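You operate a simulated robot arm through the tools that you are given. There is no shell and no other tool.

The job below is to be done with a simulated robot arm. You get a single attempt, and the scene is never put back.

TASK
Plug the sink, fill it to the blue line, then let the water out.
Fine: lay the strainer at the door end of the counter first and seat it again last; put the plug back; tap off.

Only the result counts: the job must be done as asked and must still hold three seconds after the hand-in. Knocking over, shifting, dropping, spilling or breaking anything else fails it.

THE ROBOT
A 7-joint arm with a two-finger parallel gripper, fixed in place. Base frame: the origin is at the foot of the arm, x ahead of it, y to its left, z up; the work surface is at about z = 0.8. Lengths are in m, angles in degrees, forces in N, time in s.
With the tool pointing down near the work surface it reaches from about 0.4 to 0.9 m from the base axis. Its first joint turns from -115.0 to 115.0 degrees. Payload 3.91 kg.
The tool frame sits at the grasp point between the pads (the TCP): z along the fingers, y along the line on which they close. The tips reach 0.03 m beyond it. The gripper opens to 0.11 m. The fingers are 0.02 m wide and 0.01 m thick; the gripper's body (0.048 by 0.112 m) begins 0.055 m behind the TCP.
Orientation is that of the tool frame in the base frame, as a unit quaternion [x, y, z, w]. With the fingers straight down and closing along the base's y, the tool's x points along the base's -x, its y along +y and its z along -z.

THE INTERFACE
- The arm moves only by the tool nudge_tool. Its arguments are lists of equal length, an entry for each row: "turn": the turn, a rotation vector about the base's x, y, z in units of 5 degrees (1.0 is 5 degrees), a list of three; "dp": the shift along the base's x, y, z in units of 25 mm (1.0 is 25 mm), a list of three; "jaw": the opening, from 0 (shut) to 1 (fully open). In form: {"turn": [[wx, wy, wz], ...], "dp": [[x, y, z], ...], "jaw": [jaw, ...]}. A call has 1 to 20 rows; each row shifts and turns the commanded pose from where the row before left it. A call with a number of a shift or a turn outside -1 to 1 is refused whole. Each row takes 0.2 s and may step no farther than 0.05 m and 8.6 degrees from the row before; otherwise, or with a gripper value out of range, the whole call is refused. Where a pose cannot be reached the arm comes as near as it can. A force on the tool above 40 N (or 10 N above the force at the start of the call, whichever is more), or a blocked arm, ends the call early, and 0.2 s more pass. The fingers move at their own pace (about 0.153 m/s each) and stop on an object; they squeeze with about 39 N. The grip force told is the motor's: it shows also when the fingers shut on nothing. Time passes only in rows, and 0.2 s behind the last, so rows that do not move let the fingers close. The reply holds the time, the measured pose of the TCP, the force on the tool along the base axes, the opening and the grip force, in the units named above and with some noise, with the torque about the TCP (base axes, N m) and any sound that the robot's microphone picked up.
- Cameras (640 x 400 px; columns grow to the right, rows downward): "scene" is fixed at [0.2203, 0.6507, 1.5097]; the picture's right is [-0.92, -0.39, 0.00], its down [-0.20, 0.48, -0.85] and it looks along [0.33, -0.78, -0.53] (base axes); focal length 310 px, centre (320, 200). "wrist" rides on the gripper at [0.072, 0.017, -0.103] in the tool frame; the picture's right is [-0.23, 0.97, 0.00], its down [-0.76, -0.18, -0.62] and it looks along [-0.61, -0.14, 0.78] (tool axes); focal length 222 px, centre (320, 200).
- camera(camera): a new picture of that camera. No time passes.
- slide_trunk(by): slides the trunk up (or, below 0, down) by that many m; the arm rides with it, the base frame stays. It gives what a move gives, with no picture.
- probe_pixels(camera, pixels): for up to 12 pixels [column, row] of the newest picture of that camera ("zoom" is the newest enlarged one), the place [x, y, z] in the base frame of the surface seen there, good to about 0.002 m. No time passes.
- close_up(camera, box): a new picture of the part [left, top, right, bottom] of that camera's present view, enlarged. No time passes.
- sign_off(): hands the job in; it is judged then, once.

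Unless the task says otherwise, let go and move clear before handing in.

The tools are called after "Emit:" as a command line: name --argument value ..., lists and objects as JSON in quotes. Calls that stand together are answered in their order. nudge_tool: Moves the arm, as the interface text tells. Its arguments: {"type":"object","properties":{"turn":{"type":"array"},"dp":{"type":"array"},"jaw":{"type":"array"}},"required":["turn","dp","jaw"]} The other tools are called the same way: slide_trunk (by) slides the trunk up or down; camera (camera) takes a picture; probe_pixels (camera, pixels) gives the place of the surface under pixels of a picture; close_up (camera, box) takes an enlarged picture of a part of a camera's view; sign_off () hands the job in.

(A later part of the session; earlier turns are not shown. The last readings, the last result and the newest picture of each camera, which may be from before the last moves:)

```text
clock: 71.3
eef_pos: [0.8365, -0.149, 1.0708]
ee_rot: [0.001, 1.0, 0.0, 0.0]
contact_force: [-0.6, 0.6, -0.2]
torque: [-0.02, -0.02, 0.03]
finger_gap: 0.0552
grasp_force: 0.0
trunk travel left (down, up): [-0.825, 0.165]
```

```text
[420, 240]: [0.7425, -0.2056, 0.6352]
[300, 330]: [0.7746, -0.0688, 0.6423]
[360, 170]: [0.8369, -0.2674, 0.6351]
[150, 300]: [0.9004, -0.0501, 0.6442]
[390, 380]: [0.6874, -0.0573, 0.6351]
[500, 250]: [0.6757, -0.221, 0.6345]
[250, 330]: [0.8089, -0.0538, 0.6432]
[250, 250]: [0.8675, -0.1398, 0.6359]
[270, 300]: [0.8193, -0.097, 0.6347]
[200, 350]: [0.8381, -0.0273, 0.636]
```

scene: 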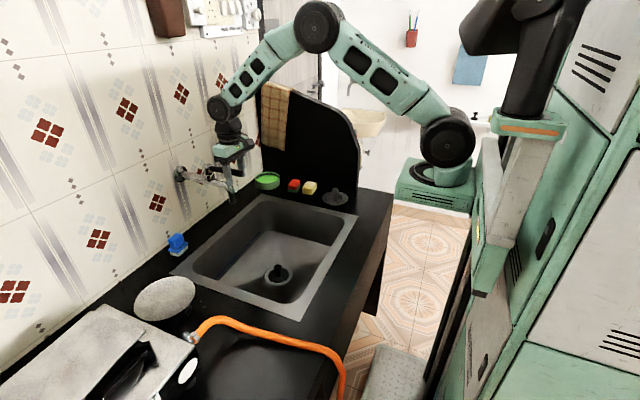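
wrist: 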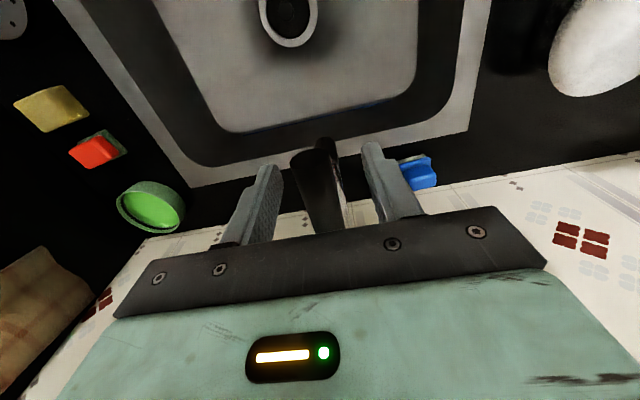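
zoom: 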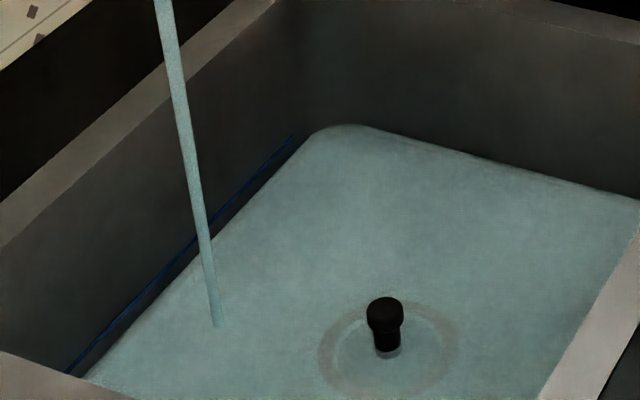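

Probes near the stream foot, (250,330) and (300,330), follow the surface: 0.6427 now, rising about 0.67 mm/s. I also re-measure the blue line precisely while waiting.

Emit:
close_up --camera "scene" --box '[216, 225, 280, 285]'

Emit:
close_up --camera "scene" --box '[218, 253, 250, 283]'

Emit:
close_up --camera "scene" --box '[246, 226, 278, 246]'

Emit:
nudge_tool --turn '[[0, 0, 0], [0, 0, 0], [0, 0, 0], [0, 0, 0], [0, 0, 0], [0, 0, 0], [0, 0, 0], [0, 0, 0], [0, 0, 0], [0, 0, 0], [0, 0, 0], [0, 0, 0], [0, 0, 0], [0, 0, 0], [0, 0, 0], [0, 0, 0], [0, 0, 0], [0, 0, 0], [0, 0, 0], [0, 0, 0]]' --dp '[[0, 0, 0], [0, 0, 0], [0, 0, 0], [0, 0, 0], [0, 0, 0], [0, 0, 0], [0, 0, 0], [0, 0, 0], [0, 0, 0], [0, 0, 0], [0, 0, 0], [0, 0, 0], [0, 0, 0], [0, 0, 0], [0, 0, 0], [0, 0, 0], [0, 0, 0], [0, 0, 0], [0, 0, 0], [0, 0, 0]]' --jaw '[0.5, 0.5, 0.5, 0.5, 0.5, 0.5, 0.5, 0.5, 0.5, 0.5, 0.5, 0.5, 0.5, 0.5, 0.5, 0.5, 0.5, 0.5, 0.5, 0.5]'

Emit:
close_up --camera "scene" --box '[210, 205, 320, 285]'

Emit:
probe_pixels --camera "zoom" --pixels '[[300, 330], [250, 330], [240, 320], [280, 330], [275, 340], [67, 372], [110, 329], [160, 275], [290, 138], [260, 168]]'

```text
6.67 times, centred on (248, 255) of scene
```

zoom: 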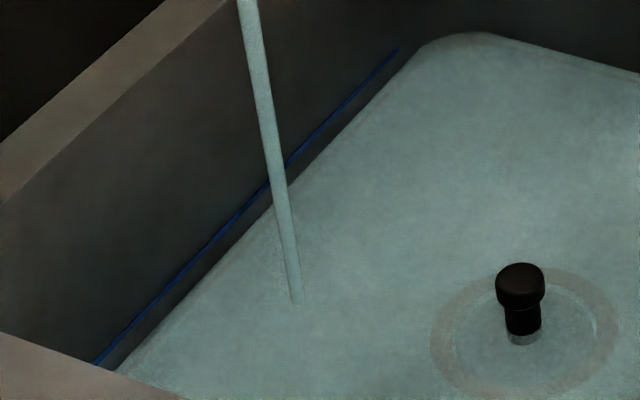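

```text
13.33 times, centred on (234, 268) of scene
```

zoom: 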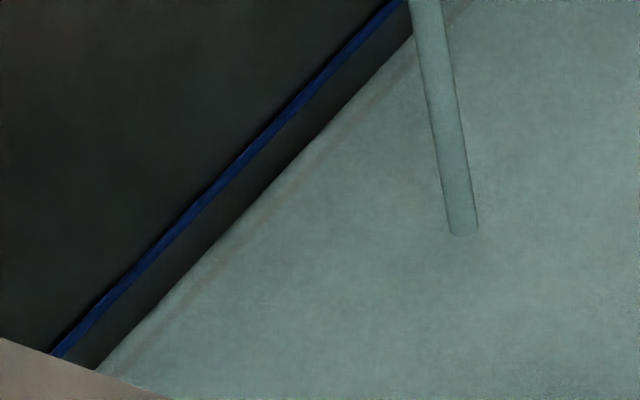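

```text
16.00 times, centred on (262, 236) of scene
```

zoom: 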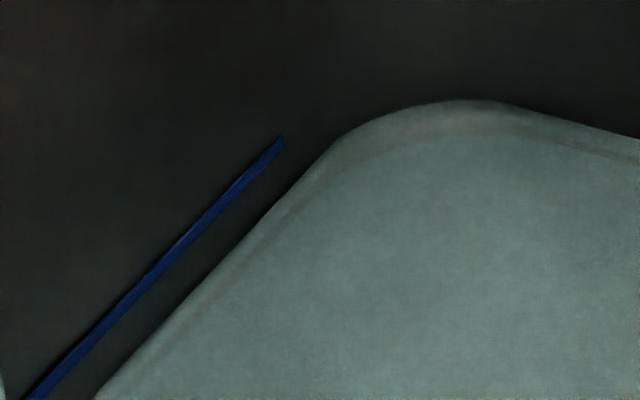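

```text
clock: 75.5
eef_pos: [0.8366, -0.148, 1.0711]
ee_rot: [0.0, 1.0, 0.0, 0.001]
contact_force: [0.2, -0.1, 0.5]
torque: [0.03, -0.02, -0.04]
finger_gap: 0.0549
grasp_force: 0.1
trunk travel left (down, up): [-0.825, 0.165]
```

```text
5.00 times, centred on (265, 245) of scene
```

zoom: 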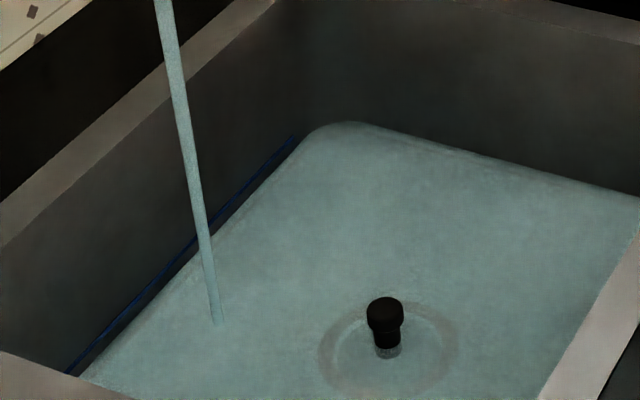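

```text
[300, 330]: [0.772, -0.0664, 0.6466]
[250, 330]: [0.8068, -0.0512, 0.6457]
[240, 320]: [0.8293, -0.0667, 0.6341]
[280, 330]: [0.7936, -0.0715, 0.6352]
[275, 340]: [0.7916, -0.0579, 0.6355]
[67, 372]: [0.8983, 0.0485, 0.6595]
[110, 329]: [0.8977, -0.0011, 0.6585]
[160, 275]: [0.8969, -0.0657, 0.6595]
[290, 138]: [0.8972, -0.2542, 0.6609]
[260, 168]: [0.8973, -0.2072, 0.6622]
```

At t=75.5 the surface is ≈0.646, the blue line centre ≈0.660 (mean of probes). I wait on about four seconds and check again with a strong close-up.

Emit:
nudge_tool --turn '[[0, 0, 0], [0, 0, 0], [0, 0, 0], [0, 0, 0], [0, 0, 0], [0, 0, 0], [0, 0, 0], [0, 0, 0], [0, 0, 0], [0, 0, 0], [0, 0, 0], [0, 0, 0], [0, 0, 0], [0, 0, 0], [0, 0, 0], [0, 0, 0], [0, 0, 0], [0, 0, 0], [0, 0, 0], [0, 0, 0]]' --dp '[[0, 0, 0], [0, 0, 0], [0, 0, 0], [0, 0, 0], [0, 0, 0], [0, 0, 0], [0, 0, 0], [0, 0, 0], [0, 0, 0], [0, 0, 0], [0, 0, 0], [0, 0, 0], [0, 0, 0], [0, 0, 0], [0, 0, 0], [0, 0, 0], [0, 0, 0], [0, 0, 0], [0, 0, 0], [0, 0, 0]]' --jaw '[0.5, 0.5, 0.5, 0.5, 0.5, 0.5, 0.5, 0.5, 0.5, 0.5, 0.5, 0.5, 0.5, 0.5, 0.5, 0.5, 0.5, 0.5, 0.5, 0.5]'

Emit:
close_up --camera "scene" --box '[218, 253, 250, 283]'

Emit:
close_up --camera "scene" --box '[210, 205, 320, 285]'

Emit:
probe_pixels --camera "zoom" --pixels '[[300, 330], [250, 330], [300, 340], [250, 340]]'

```text
clock: 79.7
eef_pos: [0.8371, -0.1486, 1.0698]
ee_rot: [0.0, 1.0, 0.0, 0.001]
contact_force: [0.7, 0.3, 0.3]
torque: [-0.01, -0.03, 0.04]
finger_gap: 0.0551
grasp_force: 0.1
trunk travel left (down, up): [-0.825, 0.165]
```

```text
13.33 times, centred on (234, 268) of scene
```

zoom: 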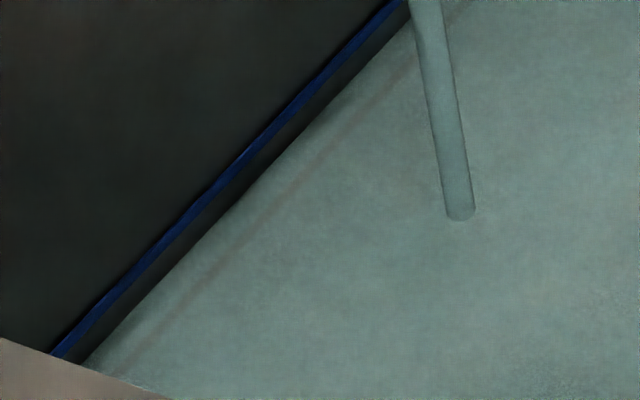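

```text
5.00 times, centred on (265, 245) of scene
```

zoom: 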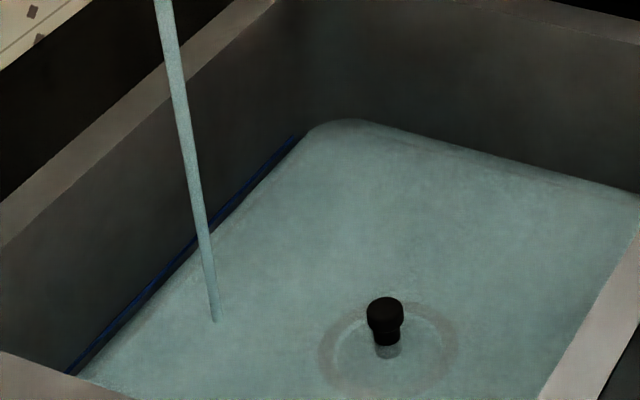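

```text
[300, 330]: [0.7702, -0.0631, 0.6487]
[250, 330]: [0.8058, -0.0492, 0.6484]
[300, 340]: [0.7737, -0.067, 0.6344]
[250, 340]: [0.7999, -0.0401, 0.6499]
```

Surface ≈0.648–0.649; the dark band under the blue line has shrunk to about 12 mm. I wait two more four-second spells.

Emit:
nudge_tool --turn '[[0, 0, 0], [0, 0, 0], [0, 0, 0], [0, 0, 0], [0, 0, 0], [0, 0, 0], [0, 0, 0], [0, 0, 0], [0, 0, 0], [0, 0, 0], [0, 0, 0], [0, 0, 0], [0, 0, 0], [0, 0, 0], [0, 0, 0], [0, 0, 0], [0, 0, 0], [0, 0, 0], [0, 0, 0], [0, 0, 0]]' --dp '[[0, 0, 0], [0, 0, 0], [0, 0, 0], [0, 0, 0], [0, 0, 0], [0, 0, 0], [0, 0, 0], [0, 0, 0], [0, 0, 0], [0, 0, 0], [0, 0, 0], [0, 0, 0], [0, 0, 0], [0, 0, 0], [0, 0, 0], [0, 0, 0], [0, 0, 0], [0, 0, 0], [0, 0, 0], [0, 0, 0]]' --jaw '[0.5, 0.5, 0.5, 0.5, 0.5, 0.5, 0.5, 0.5, 0.5, 0.5, 0.5, 0.5, 0.5, 0.5, 0.5, 0.5, 0.5, 0.5, 0.5, 0.5]'

Emit:
close_up --camera "scene" --box '[218, 253, 250, 283]'

Emit:
close_up --camera "scene" --box '[210, 205, 320, 285]'

Emit:
probe_pixels --camera "zoom" --pixels '[[300, 330], [250, 330], [200, 330], [250, 340], [350, 330], [250, 320]]'

```text
clock: 83.9
eef_pos: [0.8377, -0.1494, 1.0711]
ee_rot: [0.0, 1.0, 0.0, 0.001]
contact_force: [-0.3, 0.1, 0.3]
torque: [0.0, -0.02, 0.02]
finger_gap: 0.0548
grasp_force: 0.1
trunk travel left (down, up): [-0.825, 0.165]
```

```text
13.33 times, centred on (234, 268) of scene
```

zoom: 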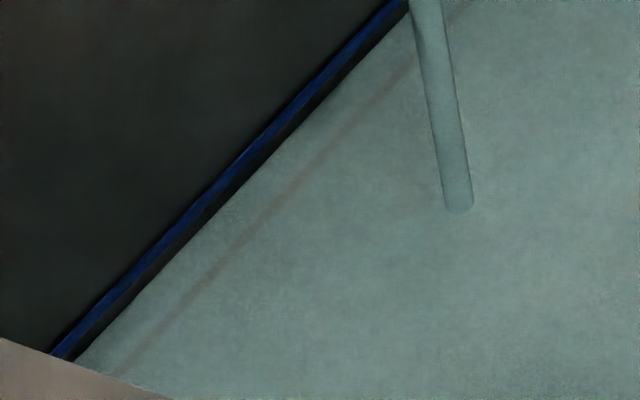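

```text
5.00 times, centred on (265, 245) of scene
```

zoom: 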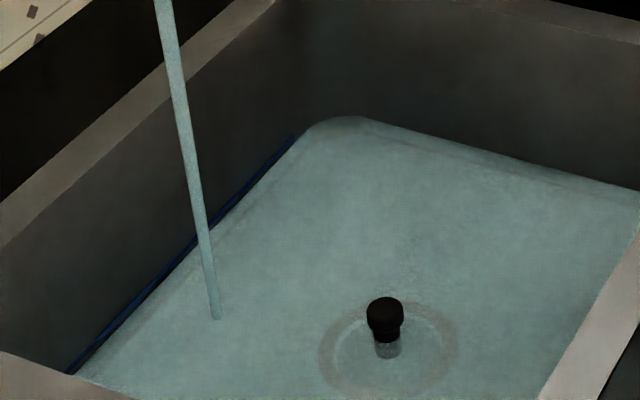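

```text
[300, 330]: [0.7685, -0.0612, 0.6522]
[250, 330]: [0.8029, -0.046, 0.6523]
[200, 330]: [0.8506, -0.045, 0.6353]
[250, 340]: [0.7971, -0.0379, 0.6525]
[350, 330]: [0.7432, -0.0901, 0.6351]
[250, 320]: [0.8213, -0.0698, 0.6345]
```

Surface ≈0.652 at t=83.9, rising ≈0.8 mm/s; about 8–9 mm remain. One more four-second wait.

Emit:
nudge_tool --turn '[[0, 0, 0], [0, 0, 0], [0, 0, 0], [0, 0, 0], [0, 0, 0], [0, 0, 0], [0, 0, 0], [0, 0, 0], [0, 0, 0], [0, 0, 0], [0, 0, 0], [0, 0, 0], [0, 0, 0], [0, 0, 0], [0, 0, 0], [0, 0, 0], [0, 0, 0], [0, 0, 0], [0, 0, 0], [0, 0, 0]]' --dp '[[0, 0, 0], [0, 0, 0], [0, 0, 0], [0, 0, 0], [0, 0, 0], [0, 0, 0], [0, 0, 0], [0, 0, 0], [0, 0, 0], [0, 0, 0], [0, 0, 0], [0, 0, 0], [0, 0, 0], [0, 0, 0], [0, 0, 0], [0, 0, 0], [0, 0, 0], [0, 0, 0], [0, 0, 0], [0, 0, 0]]' --jaw '[0.5, 0.5, 0.5, 0.5, 0.5, 0.5, 0.5, 0.5, 0.5, 0.5, 0.5, 0.5, 0.5, 0.5, 0.5, 0.5, 0.5, 0.5, 0.5, 0.5]'

Emit:
close_up --camera "scene" --box '[218, 253, 250, 283]'

Emit:
close_up --camera "scene" --box '[210, 205, 320, 285]'

Emit:
probe_pixels --camera "zoom" --pixels '[[300, 330], [250, 330], [250, 340], [300, 350], [250, 350]]'

Emit:
close_up --camera "scene" --box '[246, 226, 278, 246]'

```text
clock: 88.1
eef_pos: [0.8381, -0.1483, 1.0701]
ee_rot: [0.0, 1.0, 0.0, 0.001]
contact_force: [-0.3, 0.1, 0.3]
torque: [0.02, -0.01, -0.01]
finger_gap: 0.0553
grasp_force: 0.0
trunk travel left (down, up): [-0.825, 0.165]
```

```text
13.33 times, centred on (234, 268) of scene
```

zoom: 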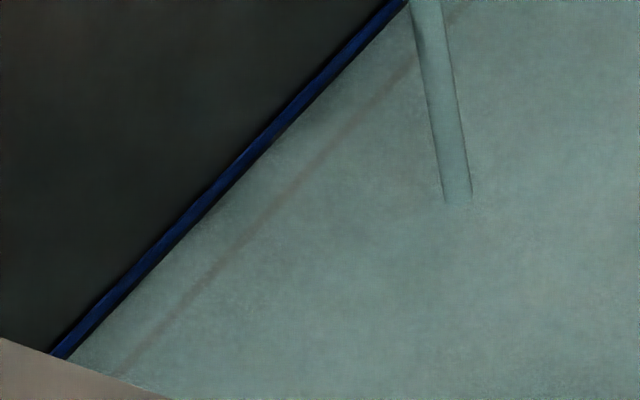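

```text
5.00 times, centred on (265, 245) of scene
```

zoom: 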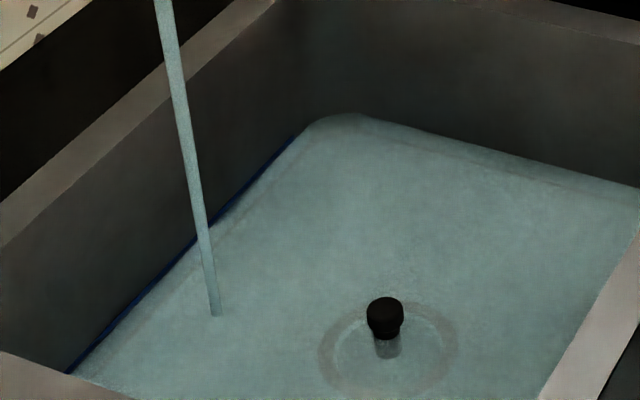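

```text
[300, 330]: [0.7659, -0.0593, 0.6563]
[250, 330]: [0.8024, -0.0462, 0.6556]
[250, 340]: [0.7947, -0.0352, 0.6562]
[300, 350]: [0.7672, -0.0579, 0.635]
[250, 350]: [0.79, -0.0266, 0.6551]
```

```text
16.00 times, centred on (262, 236) of scene
```

zoom: 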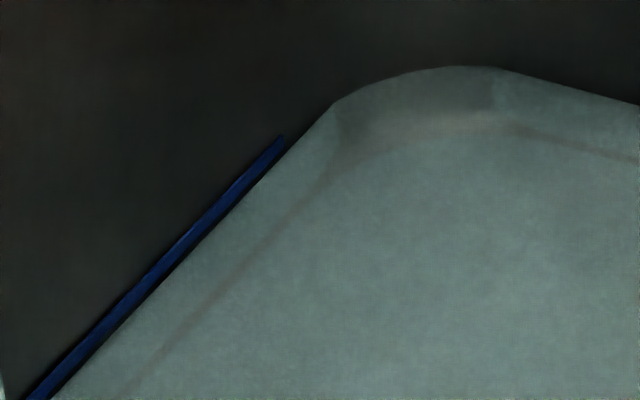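

Surface ≈0.656 at t=88.1; the water edge almost touches the lower side of the blue line. I wait 2.4 s more.

Emit:
nudge_tool --turn '[[0, 0, 0], [0, 0, 0], [0, 0, 0], [0, 0, 0], [0, 0, 0], [0, 0, 0], [0, 0, 0], [0, 0, 0], [0, 0, 0], [0, 0, 0], [0, 0, 0]]' --dp '[[0, 0, 0], [0, 0, 0], [0, 0, 0], [0, 0, 0], [0, 0, 0], [0, 0, 0], [0, 0, 0], [0, 0, 0], [0, 0, 0], [0, 0, 0], [0, 0, 0]]' --jaw '[0.5, 0.5, 0.5, 0.5, 0.5, 0.5, 0.5, 0.5, 0.5, 0.5, 0.5]'

Emit:
close_up --camera "scene" --box '[246, 226, 278, 246]'

Emit:
close_up --camera "scene" --box '[218, 253, 250, 283]'

Emit:
close_up --camera "scene" --box '[210, 205, 320, 285]'

Emit:
probe_pixels --camera "zoom" --pixels '[[300, 330], [250, 330], [250, 340], [300, 325], [250, 350]]'

```text
clock: 90.5
eef_pos: [0.8379, -0.1481, 1.0705]
ee_rot: [0.0, 1.0, 0.0, 0.001]
contact_force: [0.4, 0.1, -0.1]
torque: [-0.04, -0.01, 0.0]
finger_gap: 0.055
grasp_force: 0.1
trunk travel left (down, up): [-0.825, 0.165]
```

```text
16.00 times, centred on (262, 236) of scene
```

zoom: 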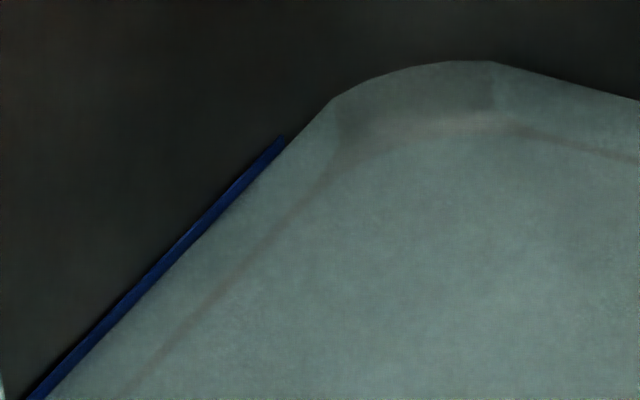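

```text
13.33 times, centred on (234, 268) of scene
```

zoom: 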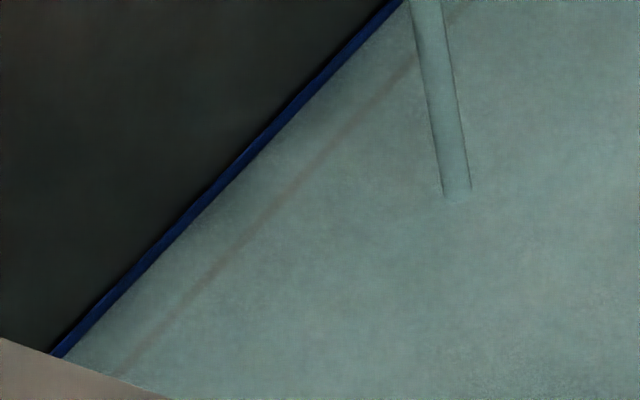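

```text
5.00 times, centred on (265, 245) of scene
```

zoom: 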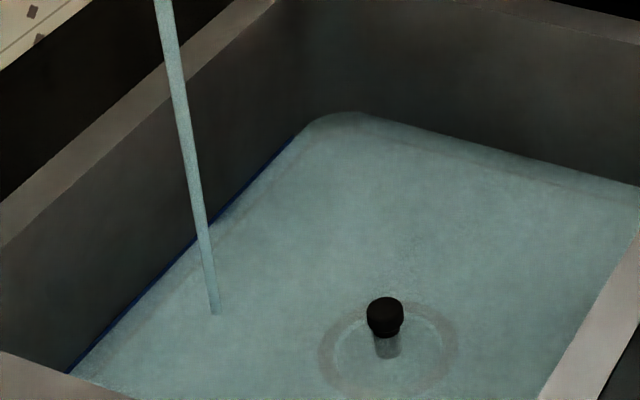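

```text
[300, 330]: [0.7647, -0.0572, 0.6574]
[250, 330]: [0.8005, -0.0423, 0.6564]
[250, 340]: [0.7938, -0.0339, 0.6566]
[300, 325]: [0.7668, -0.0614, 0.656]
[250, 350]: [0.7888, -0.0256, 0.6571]
```

The water edge has just met the lower side of the blue line (surface ≈0.6575, line centre ≈0.660). I wait 2.4 s more and then swing the lever shut with the -y finger in the same call.

Emit:
nudge_tool --turn '[[0, 0, 0], [0, 0, 0], [0, 0, 0], [0, 0, 0], [0, 0, 0], [0, 0, 0], [0, 0, 0], [0, 0, 0], [0, 0, 0], [0, 0, 0], [0, 0, 0], [0, 0, 0], [0, 0, 0], [0, 0, 0], [0, 0, 0], [0, 0, 0], [0, 0, 0], [0, 0, 0]]' --dp '[[0, 0, 0], [0, 0, 0], [0, 0, 0], [0, 0, 0], [0, 0, 0], [0, 0, 0], [0, 0, 0], [0, 0, 0], [0, 0, 0], [0, 0, 0], [0, 0, 0], [0, 0, 0], [0, 1, 0], [0, 1, 0], [-0.4, 0.95, 0], [-0.45, 0.95, 0], [-0.45, 0.9, 0], [0, 0, 0]]' --jaw '[0.5, 0.5, 0.5, 0.5, 0.5, 0.5, 0.5, 0.5, 0.5, 0.5, 0.5, 0.5, 0.5, 0.5, 0.5, 0.5, 0.5, 0.5]'

Emit:
close_up --camera "scene" --box '[165, 120, 293, 200]'

Emit:
close_up --camera "scene" --box '[218, 253, 250, 283]'

Emit:
close_up --camera "scene" --box '[210, 205, 320, 285]'

Emit:
probe_pixels --camera "zoom" --pixels '[[300, 330], [250, 330], [250, 340], [300, 325], [250, 350]]'

```text
clock: 94.3
eef_pos: [0.8102, -0.0312, 1.0711]
ee_rot: [0.001, 1.0, 0.0, 0.002]
contact_force: [5.2, -10.6, 0.4]
torque: [-0.02, -0.01, 0.14]
finger_gap: 0.0602
grasp_force: 4.8
trunk travel left (down, up): [-0.825, 0.165]
```

```text
5.00 times, centred on (229, 160) of scene
```

zoom: 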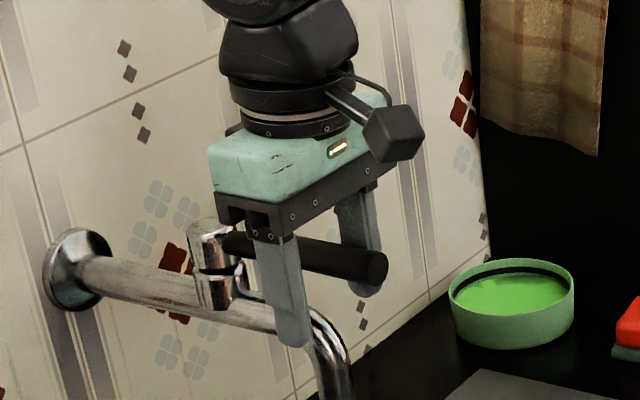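

```text
13.33 times, centred on (234, 268) of scene
```

zoom: 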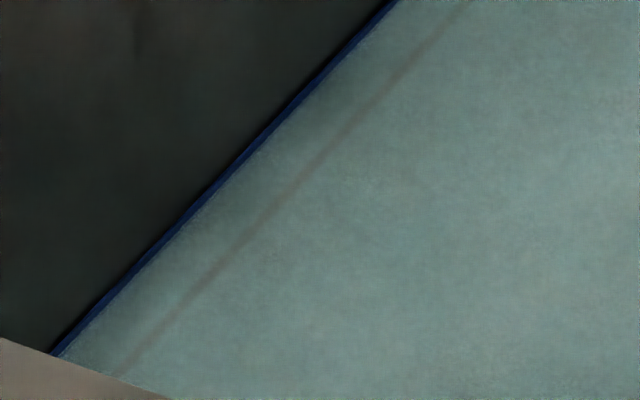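

```text
5.00 times, centred on (265, 245) of scene
```

zoom: 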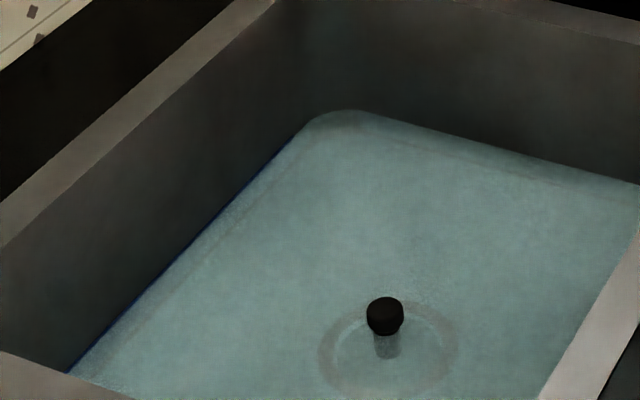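

```text
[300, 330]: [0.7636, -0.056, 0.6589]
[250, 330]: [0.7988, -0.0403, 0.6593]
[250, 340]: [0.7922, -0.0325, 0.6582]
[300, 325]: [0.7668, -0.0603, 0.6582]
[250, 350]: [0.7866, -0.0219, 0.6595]
```

The stream has stopped, the lever is back along the spout with firm contact, and the surface (≈0.659) splits the blue line. I check the line coverage at strong magnification.

Emit:
close_up --camera "scene" --box '[228, 258, 240, 268]'

Emit:
close_up --camera "scene" --box '[260, 229, 272, 239]'

```text
16.00 times, centred on (234, 263) of scene
```

zoom: 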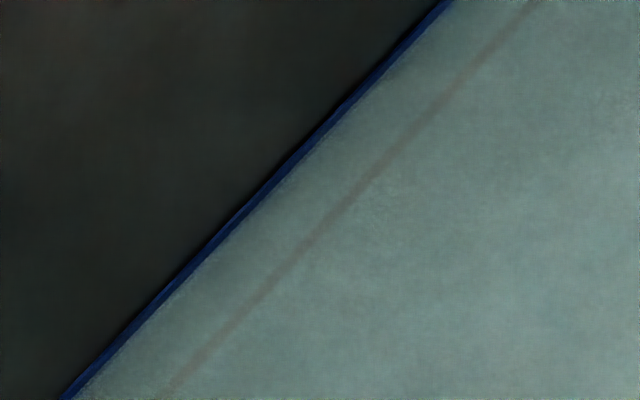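

```text
16.00 times, centred on (266, 234) of scene
```

zoom: 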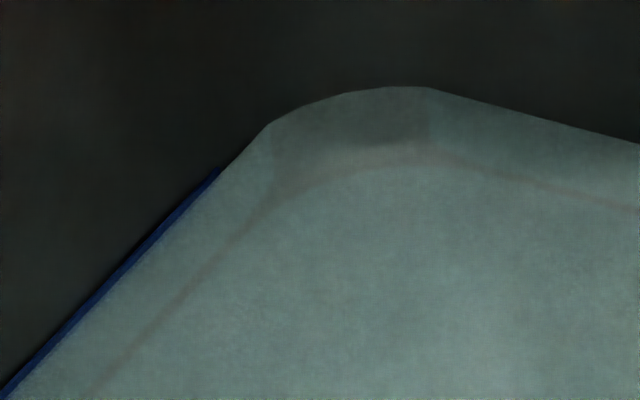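

About half the blue line's thickness is covered, so the level is on the line. I back the fingers off the lever, rise, and take up position above the plug.

Emit:
nudge_tool --turn '[[0, 0, 0], [0, 0, 0], [0, 0, 0], [0, 0, 0], [0, 0, 0], [0, 0, 0], [0, 0, 0], [0, 0, 0], [0, 0, 0], [0, 0, 0]]' --dp '[[0, -0.4, 0], [0, -0.4, 0], [0, 0, 0], [0, 0, 1], [0, 0, 1], [0, 0, 1], [0, 0, 1], [0, 0, 1], [0, 0, 1], [0, 0, 0]]' --jaw '[0.5, 0.5, 0.5, 0.5, 0.5, 0.5, 0.5, 0.5, 0.5, 0.5]'

Emit:
close_up --camera "scene" --box '[165, 140, 325, 290]'

```text
clock: 96.5
eef_pos: [0.8043, -0.0469, 1.2215]
ee_rot: [0.0, 1.0, 0.0, 0.001]
contact_force: [0.5, 0.5, -0.7]
torque: [-0.01, -0.03, -0.01]
finger_gap: 0.055
grasp_force: 0.2
trunk travel left (down, up): [-0.825, 0.165]
```

```text
2.67 times, centred on (245, 215) of scene
```

zoom: 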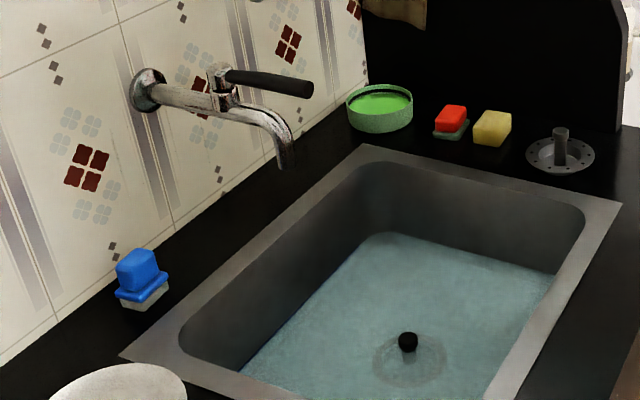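

The tap is shut (no stream), the level steady, knob visible at (407,342). I move above the plug and go down to z≈0.78.

Emit:
nudge_tool --turn '[[0, 0, 0], [0, 0, 0], [0, 0, 0], [0, 0, 0], [0, 0, 0]]' --dp '[[-0.8, -0.3, 0], [-0.8, -0.3, 0], [-0.8, -0.3, 0], [-0.8, -0.3, 0], [-0.8, -0.3, 0]]' --jaw '[0.45, 0.45, 0.45, 0.45, 0.45]'

Emit:
nudge_tool --turn '[[0, 0, 0], [0, 0, 0], [0, 0, 0], [0, 0, 0], [0, 0, 0], [0, 0, 0], [0, 0, 0], [0, 0, 0], [0, 0, 0], [0, 0, 0], [0, 0, 0], [0, 0, 0], [0, 0, 0], [0, 0, 0], [0, 0, 0], [0, 0, 0], [0, 0, 0], [0, 0, 0], [0, 0, 0]]' --dp '[[0, 0, -0.98], [0, 0, -0.98], [0, 0, -0.98], [0, 0, -0.98], [0, 0, -0.98], [0, 0, -0.98], [0, 0, -0.98], [0, 0, -0.98], [0, 0, -0.98], [0, 0, -0.98], [0, 0, -0.98], [0, 0, -0.98], [0, 0, -0.98], [0, 0, -0.98], [0, 0, -0.98], [0, 0, -0.98], [0, 0, -0.98], [0, 0, -0.98], [0, 0, 0]]' --jaw '[0.45, 0.45, 0.45, 0.45, 0.45, 0.45, 0.45, 0.45, 0.45, 0.45, 0.45, 0.45, 0.45, 0.45, 0.45, 0.45, 0.45, 0.45, 0.45]'

Emit:
camera --camera "wrist"

Emit:
close_up --camera "wrist" --box '[256, 70, 384, 150]'

Emit:
probe_pixels --camera "zoom" --pixels '[[320, 220], [300, 230], [340, 230], [320, 200], [320, 250], [270, 230], [370, 230]]'

```text
clock: 97.7
eef_pos: [0.7065, -0.0875, 1.2183]
ee_rot: [0.0, 1.0, 0.0, 0.001]
contact_force: [0.3, 0.3, -0.1]
torque: [0.0, 0.0, 0.0]
finger_gap: 0.0493
grasp_force: 0.1
trunk travel left (down, up): [-0.825, 0.165]
```

```text
clock: 101.7
eef_pos: [0.7056, -0.0873, 0.7805]
ee_rot: [0.0, 1.0, 0.0, 0.001]
contact_force: [-0.2, 0.5, 0.0]
torque: [-0.01, -0.03, 0.0]
finger_gap: 0.0495
grasp_force: 0.1
trunk travel left (down, up): [-0.825, 0.165]
```

```text
taken
```

wrist: 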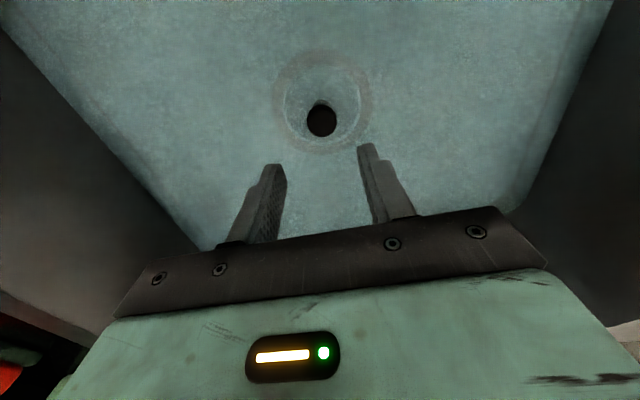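

```text
5.00 times, centred on (320, 110) of wrist
```

zoom: 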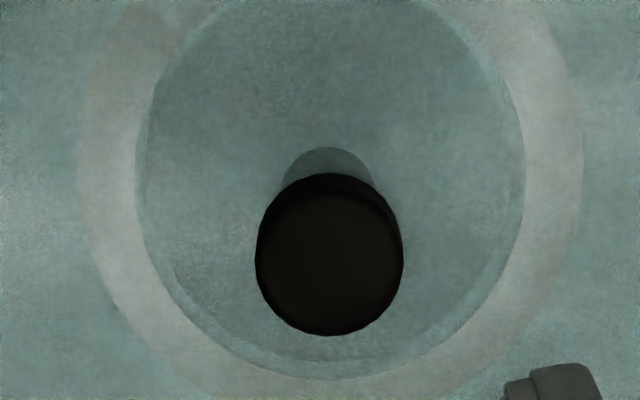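

```text
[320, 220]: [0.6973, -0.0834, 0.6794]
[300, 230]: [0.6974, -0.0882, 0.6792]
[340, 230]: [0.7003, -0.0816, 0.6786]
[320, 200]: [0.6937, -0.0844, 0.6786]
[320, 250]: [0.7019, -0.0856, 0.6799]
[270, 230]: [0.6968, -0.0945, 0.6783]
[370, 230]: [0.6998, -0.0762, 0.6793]
```

The knob top is centred at about (0.7035,-0.084). I correct by 1.5 mm, descend to z≈0.672 and grip.

Emit:
nudge_tool --turn '[[0, 0, 0], [0, 0, 0], [0, 0, 0], [0, 0, 0], [0, 0, 0], [0, 0, 0], [0, 0, 0], [0, 0, 0], [0, 0, 0]]' --dp '[[-0.06, 0.06, -0.87], [0, 0, -0.87], [0, 0, -0.87], [0, 0, -0.87], [0, 0, -0.87], [0, 0, 0], [0, 0, 0], [0, 0, 0], [0, 0, 0]]' --jaw '[0.45, 0.45, 0.45, 0.45, 0.45, 0.45, 0, 0, 0]'

Emit:
close_up --camera "scene" --box '[240, 230, 320, 290]'

```text
clock: 103.7
eef_pos: [0.7047, -0.0859, 0.6691]
ee_rot: [-0.001, 1.0, 0.001, 0.001]
contact_force: [0.1, 0.0, 0.6]
torque: [0.02, -0.02, 0.02]
finger_gap: 0.0264
grasp_force: 39.1
trunk travel left (down, up): [-0.825, 0.165]
```

```text
6.67 times, centred on (280, 260) of scene
```

zoom: 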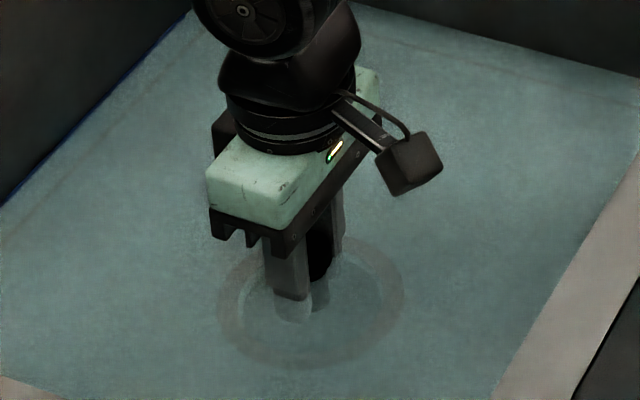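

The plug knob is gripped (26 mm, 39 N). I pull it straight up slowly, then on to z≈0.82, and watch the water go.

Emit:
nudge_tool --turn '[[0, 0, 0], [0, 0, 0], [0, 0, 0], [0, 0, 0], [0, 0, 0], [0, 0, 0], [0, 0, 0], [0, 0, 0]]' --dp '[[0, 0, 0.15], [0, 0, 0.3], [0, 0, 0.5], [0, 0, 0.8], [0, 0, 1], [0, 0, 1], [0, 0, 1], [0, 0, 1]]' --jaw '[0, 0, 0, 0, 0, 0, 0, 0]'

Emit:
close_up --camera "scene" --box '[210, 180, 340, 290]'

```text
clock: 105.5
eef_pos: [0.7037, -0.0848, 0.8128]
ee_rot: [0.001, 1.0, 0.0, 0.001]
contact_force: [0.3, 0.1, -1.3]
torque: [-0.01, 0.0, -0.01]
finger_gap: 0.0267
grasp_force: 38.8
trunk travel left (down, up): [-0.825, 0.165]
```

```text
3.64 times, centred on (275, 235) of scene
```

zoom: 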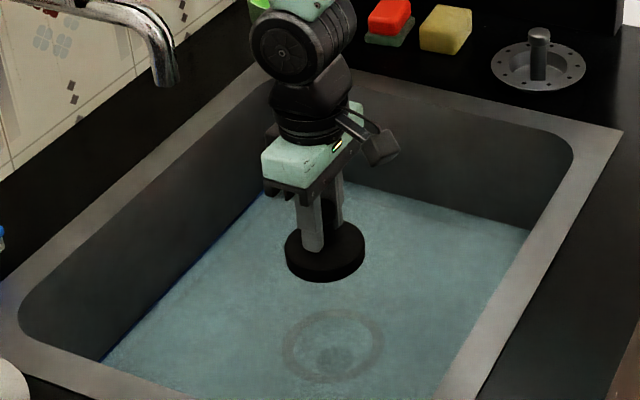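

The plug is out and the water is draining below it. I raise it to z≈0.985 and hold it over the basin for a moment while the level falls.

Emit:
nudge_tool --turn '[[0, 0, 0], [0, 0, 0], [0, 0, 0], [0, 0, 0], [0, 0, 0], [0, 0, 0], [0, 0, 0], [0, 0, 0], [0, 0, 0], [0, 0, 0], [0, 0, 0], [0, 0, 0], [0, 0, 0], [0, 0, 0], [0, 0, 0]]' --dp '[[0, 0, 1], [0, 0, 1], [0, 0, 1], [0, 0, 1], [0, 0, 1], [0, 0, 1], [0, 0, 0.8], [0, 0, 0], [0, 0, 0], [0, 0, 0], [0, 0, 0], [0, 0, 0], [0, 0, 0], [0, 0, 0], [0, 0, 0]]' --jaw '[0, 0, 0, 0, 0, 0, 0, 0, 0, 0, 0, 0, 0, 0, 0]'

Emit:
close_up --camera "scene" --box '[200, 160, 360, 290]'

Emit:
camera --camera "wrist"

```text
clock: 108.7
eef_pos: [0.7049, -0.0861, 0.9866]
ee_rot: [0.0, 1.0, 0.001, 0.001]
contact_force: [0.2, -0.3, -1.1]
torque: [0.0, 0.0, 0.0]
finger_gap: 0.0266
grasp_force: 38.4
trunk travel left (down, up): [-0.825, 0.165]
```

```text
3.08 times, centred on (280, 225) of scene
```

zoom: 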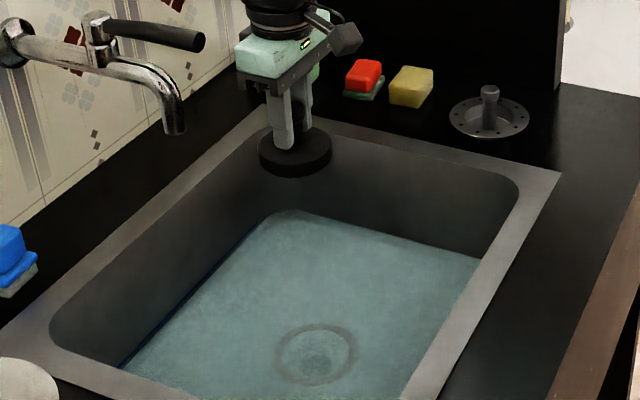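

```text
taken
```

wrist: 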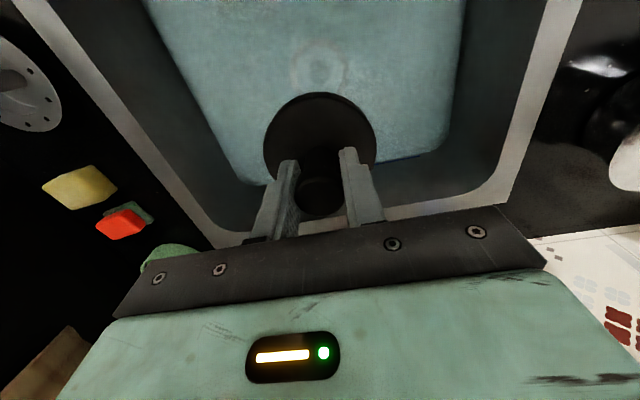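

The level is sinking (water edge now below the blue line). I carry the plug back to its place, (0.469,-0.446).

Emit:
nudge_tool --turn '[[0, 0, 0], [0, 0, 0], [0, 0, 0], [0, 0, 0], [0, 0, 0], [0, 0, 0], [0, 0, 0], [0, 0, 0], [0, 0, 0], [0, 0, 0], [0, 0, 0], [0, 0, 0], [0, 0, 0], [0, 0, 0], [0, 0, 0], [0, 0, 0]]' --dp '[[-0.628, -0.96, 0], [-0.628, -0.96, 0], [-0.628, -0.96, 0], [-0.628, -0.96, 0], [-0.628, -0.96, 0], [-0.628, -0.96, 0], [-0.628, -0.96, 0], [-0.628, -0.96, 0], [-0.628, -0.96, 0], [-0.628, -0.96, 0], [-0.628, -0.96, 0], [-0.628, -0.96, 0], [-0.628, -0.96, 0], [-0.628, -0.96, 0], [-0.628, -0.96, 0], [0, 0, 0]]' --jaw '[0, 0, 0, 0, 0, 0, 0, 0, 0, 0, 0, 0, 0, 0, 0, 0]'

Emit:
nudge_tool --turn '[[0, 0, 0], [0, 0, 0], [0, 0, 0], [0, 0, 0], [0, 0, 0], [0, 0, 0]]' --dp '[[0, 0, -0.9], [0, 0, -0.9], [0, 0, -0.9], [0, 0, -0.9], [0, 0, -0.9], [0, 0, 0]]' --jaw '[0, 0, 0, 0, 0, 0]'

Emit:
close_up --camera "scene" --box '[310, 150, 406, 210]'

Emit:
camera --camera "wrist"

```text
clock: 112.1
eef_pos: [0.4685, -0.4456, 0.9822]
ee_rot: [0.0, 1.0, 0.0, 0.0]
contact_force: [0.2, -0.1, -0.5]
torque: [-0.02, 0.02, 0.0]
finger_gap: 0.0264
grasp_force: 39.1
trunk travel left (down, up): [-0.825, 0.165]
```

```text
clock: 113.5
eef_pos: [0.4671, -0.4432, 0.8708]
ee_rot: [0.0, 1.0, 0.0, 0.001]
contact_force: [0.5, 0.1, -0.6]
torque: [-0.06, 0.03, 0.0]
finger_gap: 0.0264
grasp_force: 39.3
trunk travel left (down, up): [-0.825, 0.165]
```

```text
6.67 times, centred on (358, 180) of scene
```

zoom: 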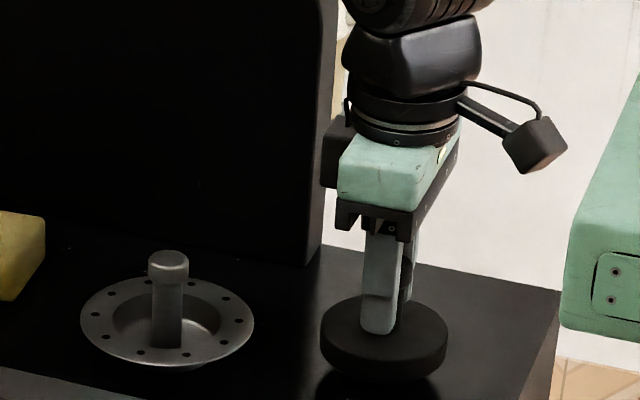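

```text
taken
```

wrist: 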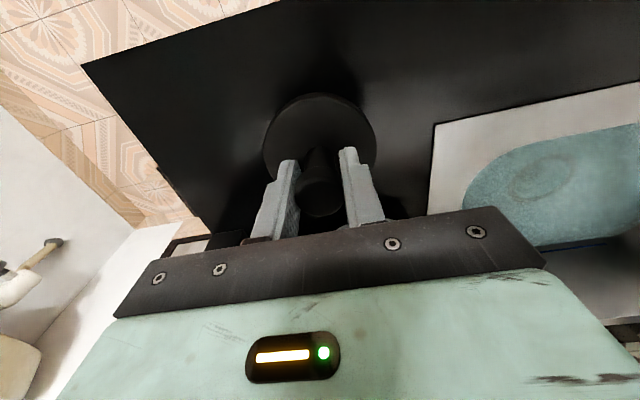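

The plug hangs about 12 mm over its old spot, at (0.468,-0.445). I lower gently until contact.

Emit:
nudge_tool --turn '[[0, 0, 0], [0, 0, 0], [0, 0, 0], [0, 0, 0], [0, 0, 0]]' --dp '[[0.02, -0.02, -0.1], [0, 0, -0.1], [0, 0, -0.1], [0, 0, -0.06], [0, 0, 0]]' --jaw '[0, 0, 0, 0, 0]'

Emit:
nudge_tool --turn '[[0, 0, 0], [0, 0, 0]]' --dp '[[0, 0, -0.06], [0, 0, 0]]' --jaw '[0, 0]'

Emit:
nudge_tool --turn '[[0, 0, 0], [0, 0, 0]]' --dp '[[0, 0, -0.06], [0, 0, 0]]' --jaw '[0, 0]'

```text
clock: 114.7
eef_pos: [0.4691, -0.443, 0.8625]
ee_rot: [-0.001, 1.0, 0.0, 0.001]
contact_force: [-0.3, 0.2, -1.7]
torque: [-0.01, 0.01, 0.0]
finger_gap: 0.0263
grasp_force: 39.0
trunk travel left (down, up): [-0.825, 0.165]
```

```text
clock: 115.3
eef_pos: [0.4696, -0.4436, 0.8593]
ee_rot: [0.0, 1.0, 0.0, 0.0]
contact_force: [0.4, -0.6, -0.8]
torque: [-0.04, -0.01, -0.02]
finger_gap: 0.0264
grasp_force: 39.4
trunk travel left (down, up): [-0.825, 0.165]
```

```text
clock: 115.9
eef_pos: [0.4692, -0.444, 0.8596]
ee_rot: [0.0, 1.0, 0.0, 0.0]
contact_force: [0.8, -0.4, -0.9]
torque: [0.02, 0.01, 0.04]
finger_gap: 0.0266
grasp_force: 39.0
trunk travel left (down, up): [-0.825, 0.165]
```

No contact yet at z≈0.8595. I continue with 1.5 mm steps.

Emit:
nudge_tool --turn '[[0, 0, 0], [0, 0, 0]]' --dp '[[0, 0, -0.06], [0, 0, 0]]' --jaw '[0, 0]'

Emit:
nudge_tool --turn '[[0, 0, 0], [0, 0, 0]]' --dp '[[0, 0, -0.06], [0, 0, 0]]' --jaw '[0, 0]'

```text
clock: 116.5
eef_pos: [0.4686, -0.4442, 0.8581]
ee_rot: [0.0, 1.0, 0.0, 0.001]
contact_force: [0.0, 0.6, 0.3]
torque: [-0.02, 0.01, -0.01]
finger_gap: 0.0269
grasp_force: 38.9
trunk travel left (down, up): [-0.825, 0.165]
```

```text
clock: 117.1
eef_pos: [0.4701, -0.444, 0.8561]
ee_rot: [0.001, 1.0, 0.0, 0.001]
contact_force: [0.4, -0.5, -0.9]
torque: [0.02, 0.01, -0.04]
finger_gap: 0.0264
grasp_force: 39.0
trunk travel left (down, up): [-0.825, 0.165]
```

Still free at z≈0.856. Smaller steps on.

Emit:
nudge_tool --turn '[[0, 0, 0], [0, 0, 0]]' --dp '[[0, 0, -0.04], [0, 0, 0]]' --jaw '[0, 0]'

Emit:
nudge_tool --turn '[[0, 0, 0], [0, 0, 0]]' --dp '[[0, 0, -0.04], [0, 0, 0]]' --jaw '[0, 0]'

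Emit:
close_up --camera "scene" --box '[330, 175, 394, 215]'

```text
clock: 117.7
eef_pos: [0.4699, -0.4439, 0.8557]
ee_rot: [-0.001, 1.0, -0.001, 0.0]
contact_force: [-0.7, 1.1, 12.2]
torque: [0.02, 0.05, 0.02]
finger_gap: 0.0264
grasp_force: 39.6
trunk travel left (down, up): [-0.825, 0.165]
```

```text
clock: 118.3
eef_pos: [0.4703, -0.444, 0.8552]
ee_rot: [0.0, 1.0, -0.001, 0.002]
contact_force: [-2.0, 1.3, 27.8]
torque: [0.04, 0.11, 0.02]
finger_gap: 0.0264
grasp_force: 39.0
trunk travel left (down, up): [-0.825, 0.165]
```

```text
10.00 times, centred on (362, 195) of scene
```

zoom: 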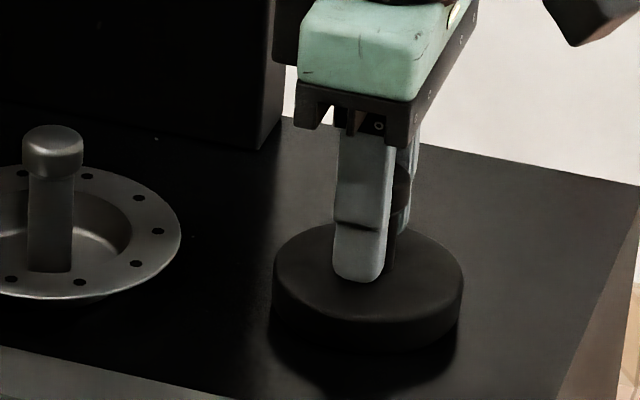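

Contact at 12–28 N: the plug stands on the counter. I ease off 1 mm, open and rise.

Emit:
nudge_tool --turn '[[0, 0, 0], [0, 0, 0], [0, 0, 0], [0, 0, 0], [0, 0, 0], [0, 0, 0], [0, 0, 0], [0, 0, 0], [0, 0, 0], [0, 0, 0]]' --dp '[[0, 0, 0.06], [0, 0, 0], [0, 0, 0], [0, 0, 0], [0, 0, 0.3], [0, 0, 0.8], [0, 0, 1], [0, 0, 1], [0, 0, 1], [0, 0, 0]]' --jaw '[0, 0, 0.45, 0.45, 0.45, 0.45, 0.45, 0.45, 0.45, 0.45]'

Emit:
camera --camera "scene"

Emit:
camera --camera "wrist"

Emit:
close_up --camera "scene" --box '[200, 160, 400, 290]'

```text
clock: 120.5
eef_pos: [0.4693, -0.4449, 0.957]
ee_rot: [-0.001, 1.0, 0.001, 0.001]
contact_force: [0.5, -0.5, -0.2]
torque: [0.01, -0.02, -0.01]
finger_gap: 0.0495
grasp_force: 0.1
trunk travel left (down, up): [-0.825, 0.165]
```

```text
taken
```

scene: 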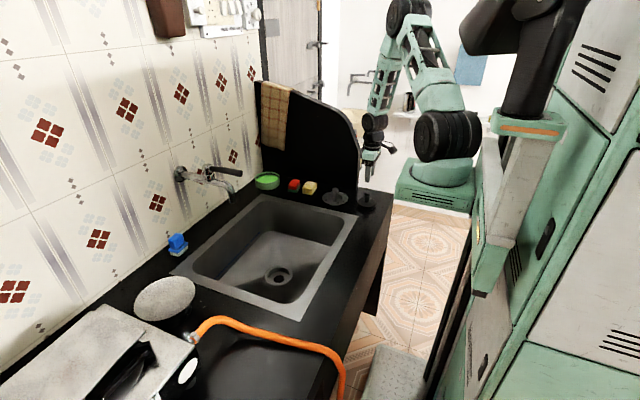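

```text
taken
```

wrist: 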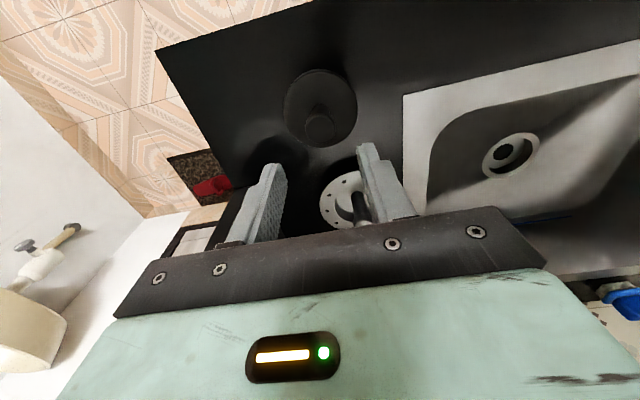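

```text
3.08 times, centred on (300, 225) of scene
```

zoom: 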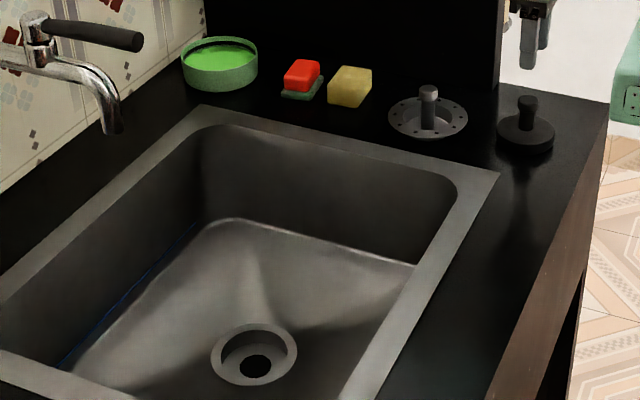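

The basin is drained and the plug stands in its place at (526,130). Now I move over the strainer knob at about (0.603,-0.42).

Emit:
nudge_tool --turn '[[0, 0, 0], [0, 0, 0], [0, 0, 0], [0, 0, 0], [0, 0, 0], [0, 0, 0], [0, 0, 0]]' --dp '[[0.89, 0.165, 0], [0.89, 0.165, 0], [0.89, 0.165, 0], [0.89, 0.165, 0], [0.89, 0.165, 0], [0.89, 0.165, 0], [0, 0, 0]]' --jaw '[0.45, 0.45, 0.45, 0.45, 0.45, 0.45, 0.45]'

Emit:
close_up --camera "wrist" --box '[240, 70, 400, 170]'

Emit:
probe_pixels --camera "zoom" --pixels '[[320, 220], [320, 200], [300, 210], [340, 210], [320, 240], [280, 210], [360, 210]]'

```text
clock: 122.1
eef_pos: [0.604, -0.4208, 0.9593]
ee_rot: [0.0, 1.0, 0.0, 0.001]
contact_force: [-0.1, 0.4, -0.5]
torque: [-0.01, -0.03, 0.02]
finger_gap: 0.0494
grasp_force: 0.1
trunk travel left (down, up): [-0.825, 0.165]
```

```text
4.00 times, centred on (320, 120) of wrist
```

zoom: 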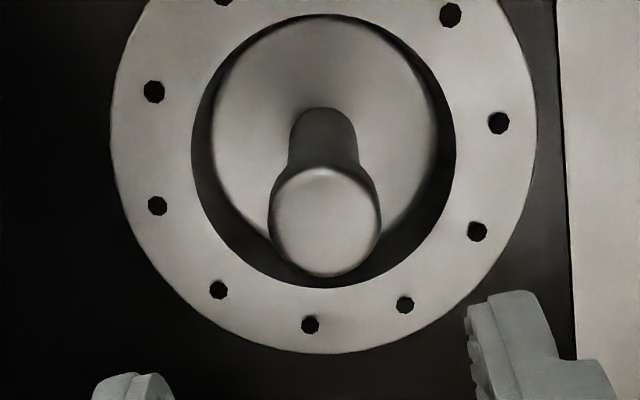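

```text
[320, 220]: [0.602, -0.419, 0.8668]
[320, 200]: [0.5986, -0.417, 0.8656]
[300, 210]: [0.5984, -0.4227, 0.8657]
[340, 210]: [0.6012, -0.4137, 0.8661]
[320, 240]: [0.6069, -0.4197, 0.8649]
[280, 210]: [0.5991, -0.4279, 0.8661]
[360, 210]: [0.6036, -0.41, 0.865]
```

The strainer knob centre is about (0.602,-0.418). I correct 2 mm in y, go down to z≈0.860 and grip.

Emit:
nudge_tool --turn '[[0, 0, 0], [0, 0, 0], [0, 0, 0], [0, 0, 0], [0, 0, 0], [0, 0, 0], [0, 0, 0], [0, 0, 0]]' --dp '[[-0.02, 0.08, -0.98], [0, 0, -0.98], [0, 0, -0.98], [0, 0, -0.98], [0, 0, 0], [0, 0, 0], [0, 0, 0], [0, 0, 0]]' --jaw '[0.45, 0.45, 0.45, 0.45, 0.45, 0, 0, 0]'

Emit:
close_up --camera "scene" --box '[310, 180, 374, 220]'

```text
clock: 123.9
eef_pos: [0.6031, -0.4182, 0.8592]
ee_rot: [0.0, 1.0, 0.0, 0.001]
contact_force: [0.3, 0.0, -0.3]
torque: [0.03, 0.02, 0.02]
finger_gap: 0.0246
grasp_force: 38.9
trunk travel left (down, up): [-0.825, 0.165]
```

```text
10.00 times, centred on (342, 200) of scene
```

zoom: 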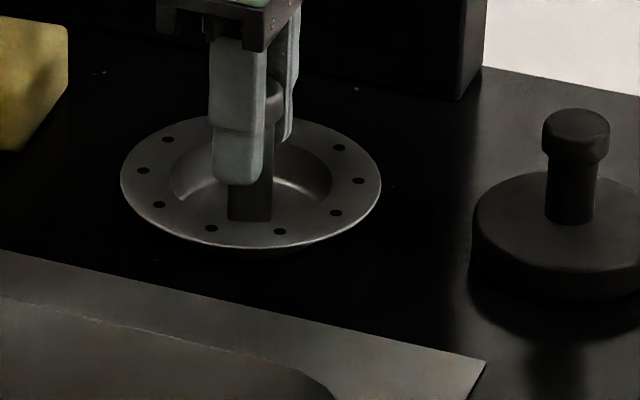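

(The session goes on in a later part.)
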